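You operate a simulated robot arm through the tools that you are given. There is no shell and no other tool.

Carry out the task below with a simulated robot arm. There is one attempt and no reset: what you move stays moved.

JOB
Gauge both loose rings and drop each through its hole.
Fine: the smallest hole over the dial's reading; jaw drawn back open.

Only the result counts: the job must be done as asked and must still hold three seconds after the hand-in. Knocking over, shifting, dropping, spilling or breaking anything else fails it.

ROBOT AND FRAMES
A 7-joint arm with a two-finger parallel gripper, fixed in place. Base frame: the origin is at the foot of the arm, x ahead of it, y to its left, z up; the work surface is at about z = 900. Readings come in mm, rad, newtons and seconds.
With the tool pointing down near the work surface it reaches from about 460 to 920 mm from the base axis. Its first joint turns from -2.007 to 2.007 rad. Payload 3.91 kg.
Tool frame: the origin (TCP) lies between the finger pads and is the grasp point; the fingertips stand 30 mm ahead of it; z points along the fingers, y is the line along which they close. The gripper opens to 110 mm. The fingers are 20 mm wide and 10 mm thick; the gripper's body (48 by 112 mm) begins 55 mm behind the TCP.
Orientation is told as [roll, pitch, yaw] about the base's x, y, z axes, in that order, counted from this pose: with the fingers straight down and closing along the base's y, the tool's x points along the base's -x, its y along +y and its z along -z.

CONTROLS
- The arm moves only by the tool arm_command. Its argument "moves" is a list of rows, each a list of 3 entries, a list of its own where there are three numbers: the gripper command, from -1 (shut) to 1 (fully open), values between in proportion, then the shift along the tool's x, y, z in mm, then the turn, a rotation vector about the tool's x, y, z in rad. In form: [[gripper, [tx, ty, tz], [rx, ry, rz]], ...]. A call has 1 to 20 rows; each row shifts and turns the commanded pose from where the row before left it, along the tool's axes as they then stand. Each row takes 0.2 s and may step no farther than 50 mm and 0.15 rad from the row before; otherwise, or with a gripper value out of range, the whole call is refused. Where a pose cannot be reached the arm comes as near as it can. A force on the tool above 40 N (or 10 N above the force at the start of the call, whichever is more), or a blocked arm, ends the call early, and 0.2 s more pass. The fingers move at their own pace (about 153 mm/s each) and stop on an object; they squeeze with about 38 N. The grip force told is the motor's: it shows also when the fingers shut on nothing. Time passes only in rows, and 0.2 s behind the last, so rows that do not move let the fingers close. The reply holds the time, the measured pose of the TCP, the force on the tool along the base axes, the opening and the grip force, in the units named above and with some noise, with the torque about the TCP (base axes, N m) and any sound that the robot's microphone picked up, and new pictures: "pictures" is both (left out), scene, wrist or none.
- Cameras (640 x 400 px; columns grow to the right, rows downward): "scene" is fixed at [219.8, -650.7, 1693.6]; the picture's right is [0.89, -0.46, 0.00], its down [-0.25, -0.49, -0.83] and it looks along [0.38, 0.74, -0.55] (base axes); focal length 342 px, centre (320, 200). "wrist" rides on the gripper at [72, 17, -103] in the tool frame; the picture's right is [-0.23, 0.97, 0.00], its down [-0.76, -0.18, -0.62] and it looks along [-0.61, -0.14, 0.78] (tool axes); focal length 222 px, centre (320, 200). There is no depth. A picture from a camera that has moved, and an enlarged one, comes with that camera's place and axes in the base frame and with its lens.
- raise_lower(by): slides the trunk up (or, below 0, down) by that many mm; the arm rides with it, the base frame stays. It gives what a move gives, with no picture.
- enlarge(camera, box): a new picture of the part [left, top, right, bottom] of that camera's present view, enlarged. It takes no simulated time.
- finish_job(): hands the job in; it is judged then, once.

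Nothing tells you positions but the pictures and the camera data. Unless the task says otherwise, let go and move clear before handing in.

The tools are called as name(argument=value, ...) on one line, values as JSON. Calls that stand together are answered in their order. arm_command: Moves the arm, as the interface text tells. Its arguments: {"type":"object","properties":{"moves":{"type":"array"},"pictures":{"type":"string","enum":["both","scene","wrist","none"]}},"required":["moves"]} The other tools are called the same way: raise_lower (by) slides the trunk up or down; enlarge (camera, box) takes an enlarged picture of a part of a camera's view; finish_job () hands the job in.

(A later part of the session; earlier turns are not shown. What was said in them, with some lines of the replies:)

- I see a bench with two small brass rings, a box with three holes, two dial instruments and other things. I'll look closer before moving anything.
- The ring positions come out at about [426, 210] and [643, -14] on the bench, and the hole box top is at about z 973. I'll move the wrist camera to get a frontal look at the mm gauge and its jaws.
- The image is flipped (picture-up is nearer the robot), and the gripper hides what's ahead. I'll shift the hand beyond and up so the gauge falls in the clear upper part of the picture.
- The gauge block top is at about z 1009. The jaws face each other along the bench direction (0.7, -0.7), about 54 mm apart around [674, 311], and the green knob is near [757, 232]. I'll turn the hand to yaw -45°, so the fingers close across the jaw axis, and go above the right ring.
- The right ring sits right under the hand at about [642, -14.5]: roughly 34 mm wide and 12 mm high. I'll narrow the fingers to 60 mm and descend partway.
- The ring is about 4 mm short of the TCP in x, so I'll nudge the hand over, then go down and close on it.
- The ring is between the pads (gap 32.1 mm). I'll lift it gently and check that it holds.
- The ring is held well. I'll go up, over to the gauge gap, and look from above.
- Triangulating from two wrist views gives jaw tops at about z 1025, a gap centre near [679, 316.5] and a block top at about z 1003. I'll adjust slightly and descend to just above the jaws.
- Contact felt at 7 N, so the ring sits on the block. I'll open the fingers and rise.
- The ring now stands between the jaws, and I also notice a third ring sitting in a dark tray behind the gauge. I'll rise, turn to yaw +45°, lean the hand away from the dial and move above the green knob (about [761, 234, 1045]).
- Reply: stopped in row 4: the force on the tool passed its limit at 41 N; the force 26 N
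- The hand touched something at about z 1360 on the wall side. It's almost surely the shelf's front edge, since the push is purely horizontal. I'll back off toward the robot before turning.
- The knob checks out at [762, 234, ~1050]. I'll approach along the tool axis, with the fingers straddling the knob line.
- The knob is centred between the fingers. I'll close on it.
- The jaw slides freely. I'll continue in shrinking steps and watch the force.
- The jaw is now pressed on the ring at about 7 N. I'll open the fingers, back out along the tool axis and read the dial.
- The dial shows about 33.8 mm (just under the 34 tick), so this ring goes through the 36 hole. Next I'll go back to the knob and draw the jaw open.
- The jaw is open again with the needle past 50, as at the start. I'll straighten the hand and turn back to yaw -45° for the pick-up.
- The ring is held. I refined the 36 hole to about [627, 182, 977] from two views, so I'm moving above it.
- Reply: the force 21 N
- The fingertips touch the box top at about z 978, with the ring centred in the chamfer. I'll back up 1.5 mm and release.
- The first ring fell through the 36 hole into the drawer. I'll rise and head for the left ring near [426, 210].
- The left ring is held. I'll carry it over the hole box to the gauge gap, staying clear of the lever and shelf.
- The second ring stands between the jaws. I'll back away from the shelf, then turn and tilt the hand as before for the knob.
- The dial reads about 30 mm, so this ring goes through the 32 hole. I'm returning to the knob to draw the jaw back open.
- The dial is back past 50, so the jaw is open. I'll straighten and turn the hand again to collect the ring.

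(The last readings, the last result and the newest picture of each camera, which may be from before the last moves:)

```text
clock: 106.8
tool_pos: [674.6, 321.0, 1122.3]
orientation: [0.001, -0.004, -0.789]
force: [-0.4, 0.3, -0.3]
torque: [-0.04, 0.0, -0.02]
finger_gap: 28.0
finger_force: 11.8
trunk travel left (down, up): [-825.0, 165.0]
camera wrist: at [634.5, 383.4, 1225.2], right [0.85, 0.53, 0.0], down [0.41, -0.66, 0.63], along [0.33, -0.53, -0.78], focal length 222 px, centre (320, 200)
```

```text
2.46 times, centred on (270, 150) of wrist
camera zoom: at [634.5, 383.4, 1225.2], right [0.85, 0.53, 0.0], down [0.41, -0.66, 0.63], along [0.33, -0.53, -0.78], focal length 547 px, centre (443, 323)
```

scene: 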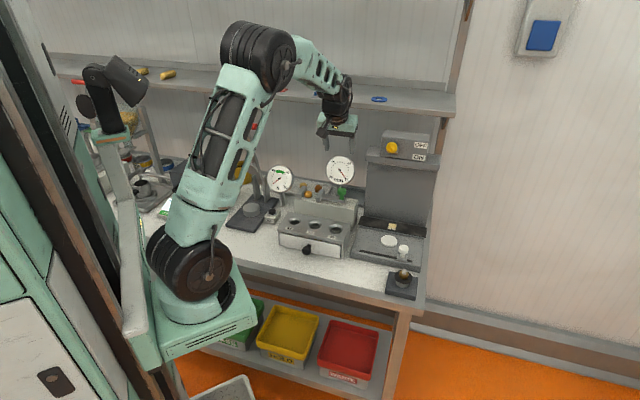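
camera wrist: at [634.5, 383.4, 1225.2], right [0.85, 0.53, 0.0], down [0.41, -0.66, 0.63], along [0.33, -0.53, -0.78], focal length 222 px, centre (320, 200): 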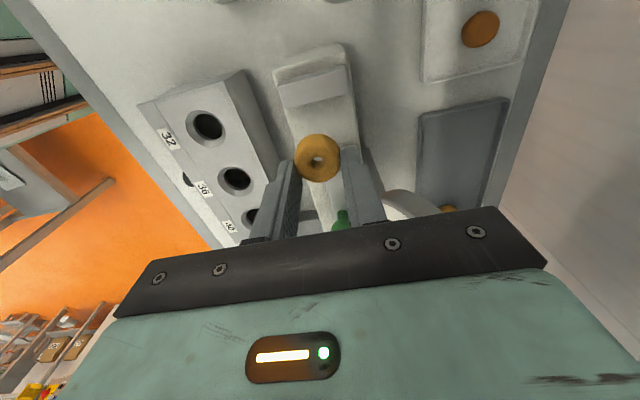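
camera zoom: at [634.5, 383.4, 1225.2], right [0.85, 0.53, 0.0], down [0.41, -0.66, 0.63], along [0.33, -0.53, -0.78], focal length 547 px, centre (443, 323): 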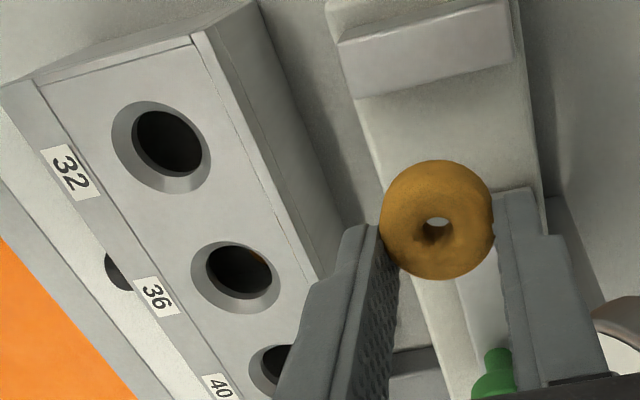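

arm_command(moves=[[-1, [1.6, -43.3, 0], [0, 0, 0]], [-1, [1.6, -43.3, 0], [0, 0, 0]], [-1, [1.6, -43.3, 0], [0, 0, 0]], [-1, [0, 0, 0], [0, 0, 0]]], pictures="both")

enlarge(camera="wrist", box=[240, 50, 400, 210])

```text
clock: 107.8
tool_pos: [579.3, 230.8, 1121.0]
orientation: [0.002, -0.004, -0.789]
force: [-0.9, 0.8, -0.1]
torque: [-0.02, 0.04, -0.01]
finger_gap: 27.7
finger_force: 12.3
trunk travel left (down, up): [-825.0, 165.0]
camera wrist: at [539.1, 294.1, 1225.0], right [0.85, 0.53, 0.0], down [0.41, -0.66, 0.63], along [0.33, -0.53, -0.78], focal length 222 px, centre (320, 200)
```

scene: 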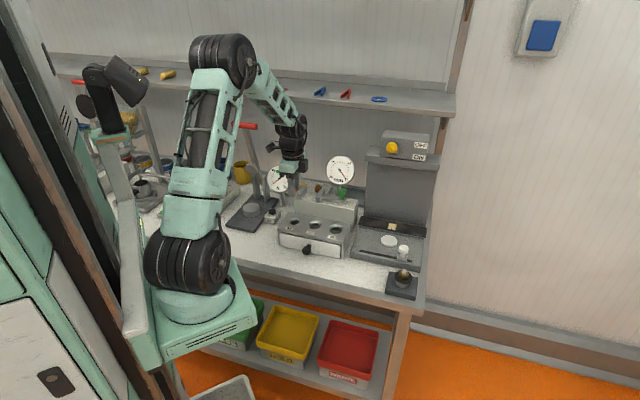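
wrist: 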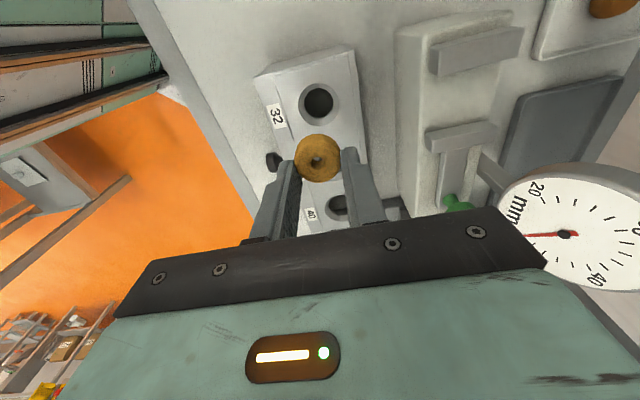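

```text
2.50 times, centred on (320, 130) of wrist
camera zoom: at [539.1, 294.1, 1225.0], right [0.85, 0.53, 0.0], down [0.41, -0.66, 0.63], along [0.33, -0.53, -0.78], focal length 555 px, centre (320, 375)
```

zoom: 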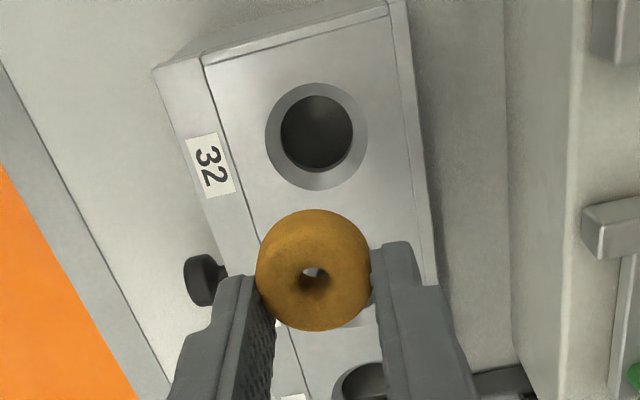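

arm_command(moves=[[-1, [1.5, 0, 35], [0, 0, 0]], [-1, [0, 0, 35], [0, 0, 0]], [-1, [0, 0, 30], [0, 0, 0]], [-1, [0, 0, 6], [0, 0, 0]], [-1, [0, 0, 0], [0, 0, 0]]], pictures="wrist")

enlarge(camera="wrist", box=[240, 70, 400, 230])

enlarge(camera="scene", box=[275, 195, 315, 235])

```text
clock: 109.0
tool_pos: [578.7, 232.6, 1015.7]
orientation: [0.002, -0.001, -0.789]
force: [0.1, 0.2, 0.0]
torque: [0.03, 0.04, -0.02]
finger_gap: 27.8
finger_force: 12.3
trunk travel left (down, up): [-825.0, 165.0]
camera wrist: at [537.7, 295.1, 1118.3], right [0.85, 0.53, 0.0], down [0.41, -0.66, 0.62], along [0.33, -0.53, -0.78], focal length 222 px, centre (320, 200)
```

wrist: 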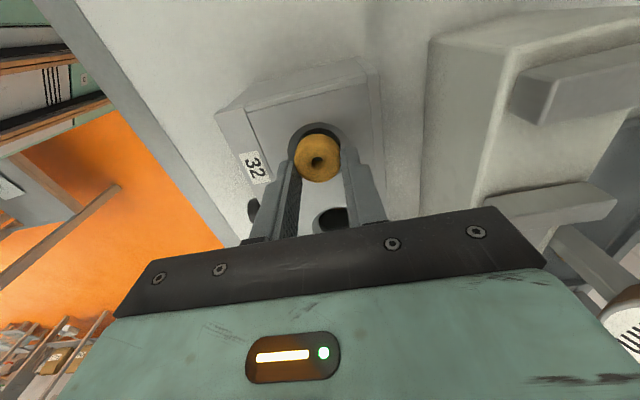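

```text
2.50 times, centred on (320, 150) of wrist
camera zoom: at [537.7, 295.1, 1118.3], right [0.85, 0.53, 0.0], down [0.41, -0.66, 0.62], along [0.33, -0.53, -0.78], focal length 555 px, centre (320, 325)
```

zoom: 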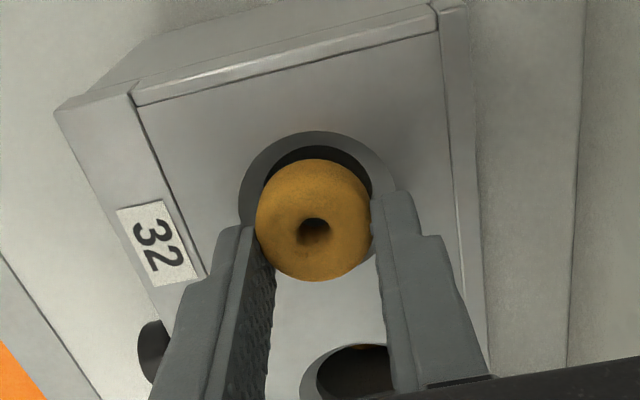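

```text
10.00 times, centred on (295, 215) of scene
camera zoom: at [219.8, -650.7, 1693.6], right [0.89, -0.46, 0.0], down [-0.25, -0.49, -0.83], along [0.38, 0.74, -0.55], focal length 3424 px, centre (570, 50)
```

zoom: 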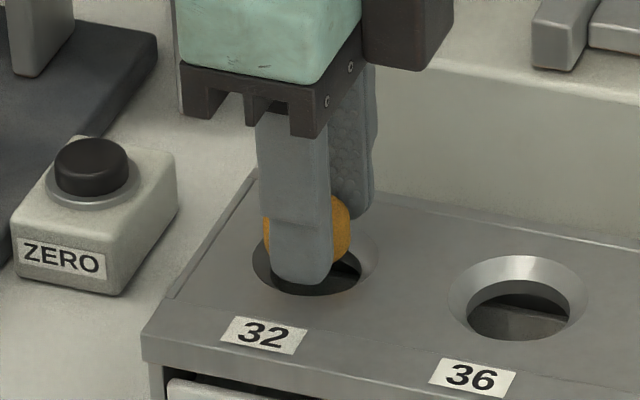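

The ring looks 2–3 mm short of the hole centre along the box, so I'll shift by that and lower to just above contact.

arm_command(moves=[[-1, [-2.8, -0.3, 0], [0, 0, 0]], [-1, [0, 0, 4], [0, 0, 0]], [-1, [0, 0, 0], [0, 0, 0]]], pictures="wrist")

enlarge(camera="wrist", box=[240, 70, 400, 230])

enlarge(camera="scene", box=[275, 195, 315, 235])

```text
clock: 109.8
tool_pos: [580.3, 230.5, 1010.4]
orientation: [0.002, -0.004, -0.789]
force: [0.3, 0.4, -0.5]
torque: [0.0, -0.01, 0.02]
finger_gap: 28.0
finger_force: 12.3
trunk travel left (down, up): [-825.0, 165.0]
camera wrist: at [539.7, 293.0, 1114.5], right [0.85, 0.53, 0.0], down [0.41, -0.66, 0.63], along [0.33, -0.53, -0.78], focal length 222 px, centre (320, 200)
```

wrist: 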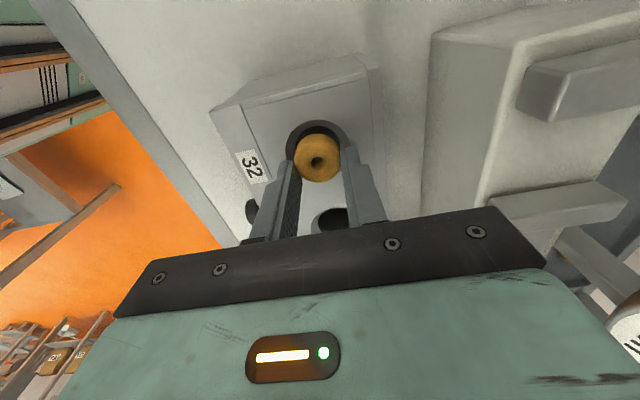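

```text
2.50 times, centred on (320, 150) of wrist
camera zoom: at [539.7, 293.0, 1114.5], right [0.85, 0.53, 0.0], down [0.41, -0.66, 0.63], along [0.33, -0.53, -0.78], focal length 555 px, centre (320, 325)
```

zoom: 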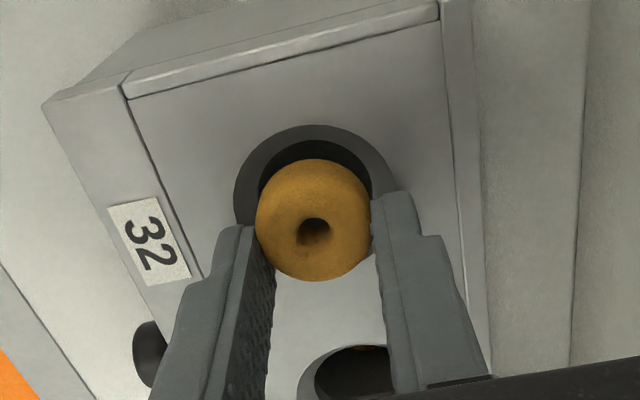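

```text
10.00 times, centred on (295, 215) of scene
camera zoom: at [219.8, -650.7, 1693.6], right [0.89, -0.46, 0.0], down [-0.25, -0.49, -0.83], along [0.38, 0.74, -0.55], focal length 3424 px, centre (570, 50)
```

zoom: 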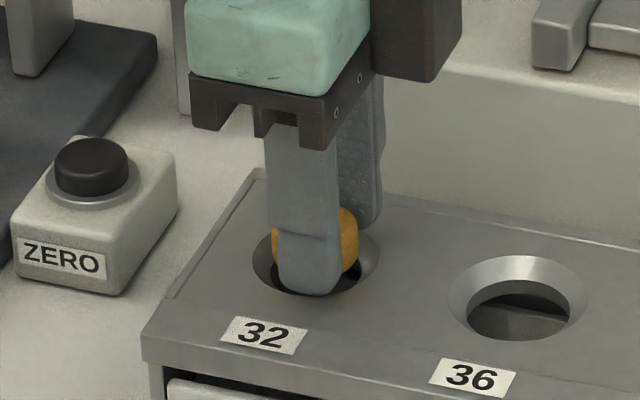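

The ring is now centred over the 32 hole in both views. I'll lower a touch and release.

arm_command(moves=[[-1, [0, 0, 1.5], [0, 0, 0]], [-1, [0, 0, 0], [0, 0, 0]]], pictures="none")

```text
clock: 110.4
tool_pos: [580.2, 230.9, 1010.7]
orientation: [0.0, -0.003, -0.788]
force: [0.4, -0.4, 0.2]
torque: [-0.05, 0.04, 0.03]
finger_gap: 27.9
finger_force: 12.0
trunk travel left (down, up): [-825.0, 165.0]
```

arm_command(moves=[[-0.25, [0, 0, 0], [0, 0, 0]], [-0.25, [0, 0, 0], [0, 0, 0]], [-0.25, [0, 0, 0], [0, 0, 0]]], pictures="wrist")

enlarge(camera="wrist", box=[240, 70, 400, 230])

```text
clock: 111.2
tool_pos: [579.8, 230.9, 1009.3]
orientation: [0.0, -0.004, -0.79]
force: [0.2, -0.1, -0.3]
torque: [-0.01, -0.01, -0.02]
finger_gap: 41.4
finger_force: 0.0
trunk travel left (down, up): [-825.0, 165.0]
camera wrist: at [539.7, 293.5, 1113.1], right [0.85, 0.53, 0.0], down [0.41, -0.66, 0.63], along [0.33, -0.53, -0.78], focal length 222 px, centre (320, 200)
```

wrist: 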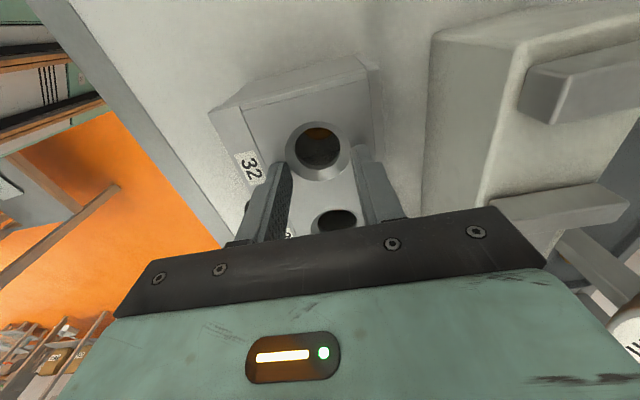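

```text
2.50 times, centred on (320, 150) of wrist
camera zoom: at [539.7, 293.5, 1113.1], right [0.85, 0.53, 0.0], down [0.41, -0.66, 0.63], along [0.33, -0.53, -0.78], focal length 555 px, centre (320, 325)
```

zoom: 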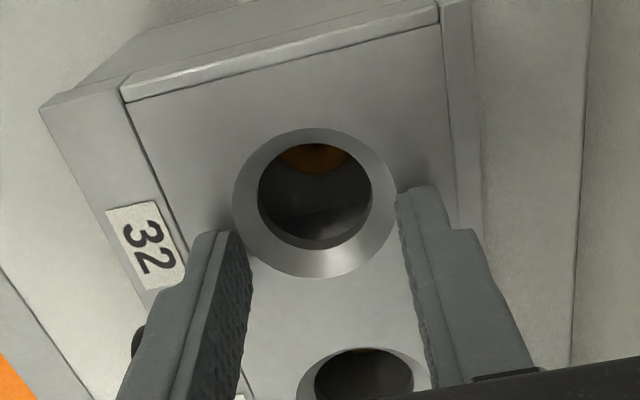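

The second ring dropped through the 32 hole. I'll rise clear and compare the jaw's position with the start.

arm_command(moves=[[-0.25, [0, 0, -20], [0, 0, 0]], [-0.25, [0, 0, -40], [0, 0, 0]], [-0.25, [0, 0, -40], [0, 0, 0]], [-0.25, [0, 0, -40], [0, 0, 0]], [-0.25, [0, 0, -40], [0, 0, 0]], [-0.25, [0, -40, 0], [0, 0, 0]], [-0.25, [0, -40, 0], [0, 0, 0]], [0.27, [0, 0, 0], [0, 0, 0]]], pictures="both")

enlarge(camera="scene", box=[290, 160, 360, 210])

enlarge(camera="scene", box=[270, 205, 360, 270])

enlarge(camera="scene", box=[220, 150, 440, 300])

```text
clock: 113.0
tool_pos: [522.2, 173.8, 1191.3]
orientation: [0.0, -0.004, -0.789]
force: [0.0, 0.3, -0.5]
torque: [0.0, 0.02, -0.01]
finger_gap: 69.9
finger_force: 0.1
trunk travel left (down, up): [-825.0, 165.0]
camera wrist: at [482.1, 237.3, 1294.0], right [0.85, 0.53, 0.0], down [0.41, -0.66, 0.63], along [0.33, -0.53, -0.78], focal length 222 px, centre (320, 200)
```

scene: 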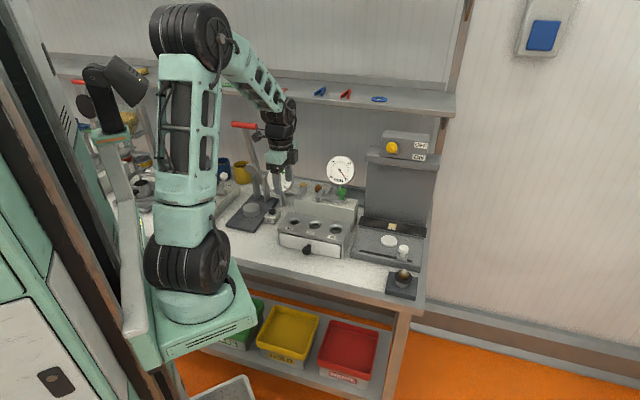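
wrist: 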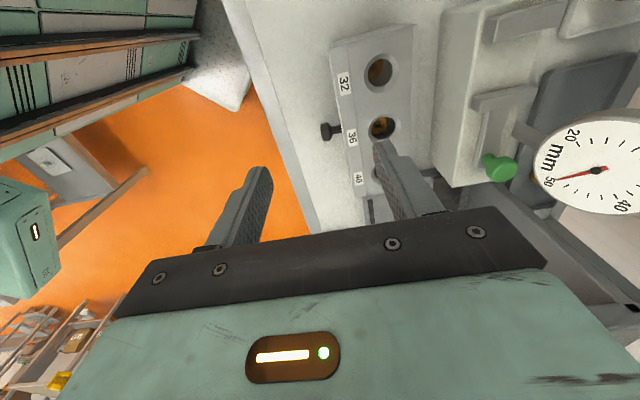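

```text
8.00 times, centred on (325, 185) of scene
camera zoom: at [219.8, -650.7, 1693.6], right [0.89, -0.46, 0.0], down [-0.25, -0.49, -0.83], along [0.38, 0.74, -0.55], focal length 2739 px, centre (280, 320)
```

zoom: 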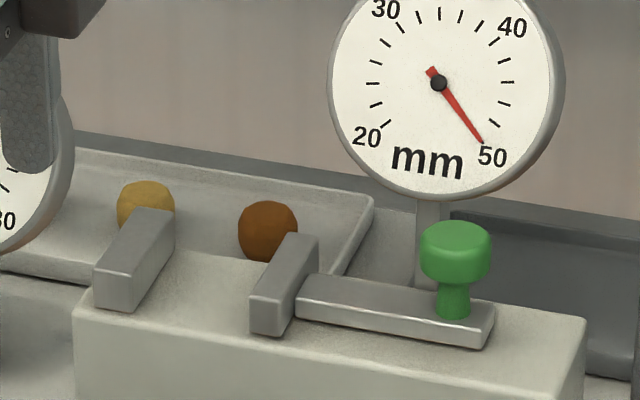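

```text
6.15 times, centred on (315, 238) of scene
camera zoom: at [219.8, -650.7, 1693.6], right [0.89, -0.46, 0.0], down [-0.25, -0.49, -0.83], along [0.38, 0.74, -0.55], focal length 2107 px, centre (351, -31)
```

zoom: 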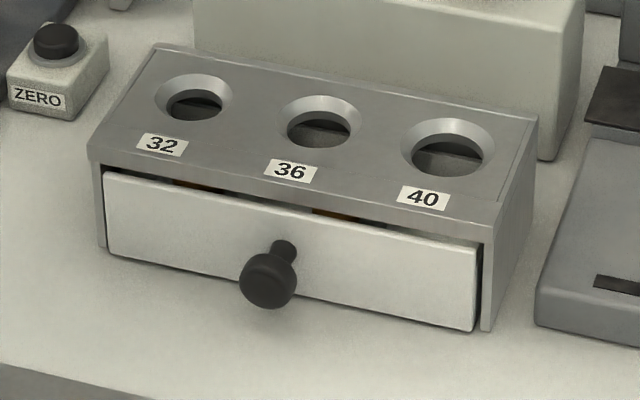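

```text
2.67 times, centred on (330, 225) of scene
camera zoom: at [219.8, -650.7, 1693.6], right [0.89, -0.46, 0.0], down [-0.25, -0.49, -0.83], along [0.38, 0.74, -0.55], focal length 913 px, centre (293, 133)
```

zoom: 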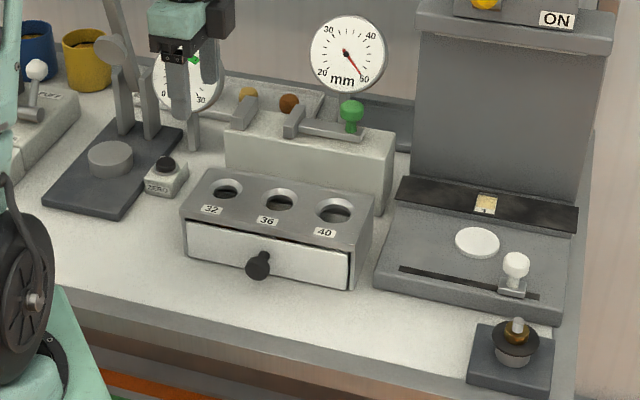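

Both rings are in the drawer: the 33.8 mm ring went through the 36 hole and the 30 mm ring through the 32 hole. The jaw is open with the needle past 50, nothing else looks moved, and the hand is empty and clear, so I'm handing in.

finish_job()

```text
The job is handed in.
```

Both loose rings are gauged and dropped through their holes, and the job is handed in. I haven't seen the judge's result.

| Ring | Dial reading | Hole |
|---|---|---|
| Right-hand ring | about 33.8 mm | 36 |
| Left-hand ring | about 30 mm | 32 |

- **Jaw:** it is drawn back open and the dial needle sits past 50, as it did at the start. In the picture the jaw looks about 1 mm less open than it began.
- **Shelf contact:** early on, the hand bumped the wall shelf at about 41 N while turning, and I backed it off at once. The items I could see on the shelf looked unmoved afterwards.
- **Third ring:** another ring lies in the dark tray behind the gauge. I took "both loose rings" to mean the two on the bench, so I left it alone.
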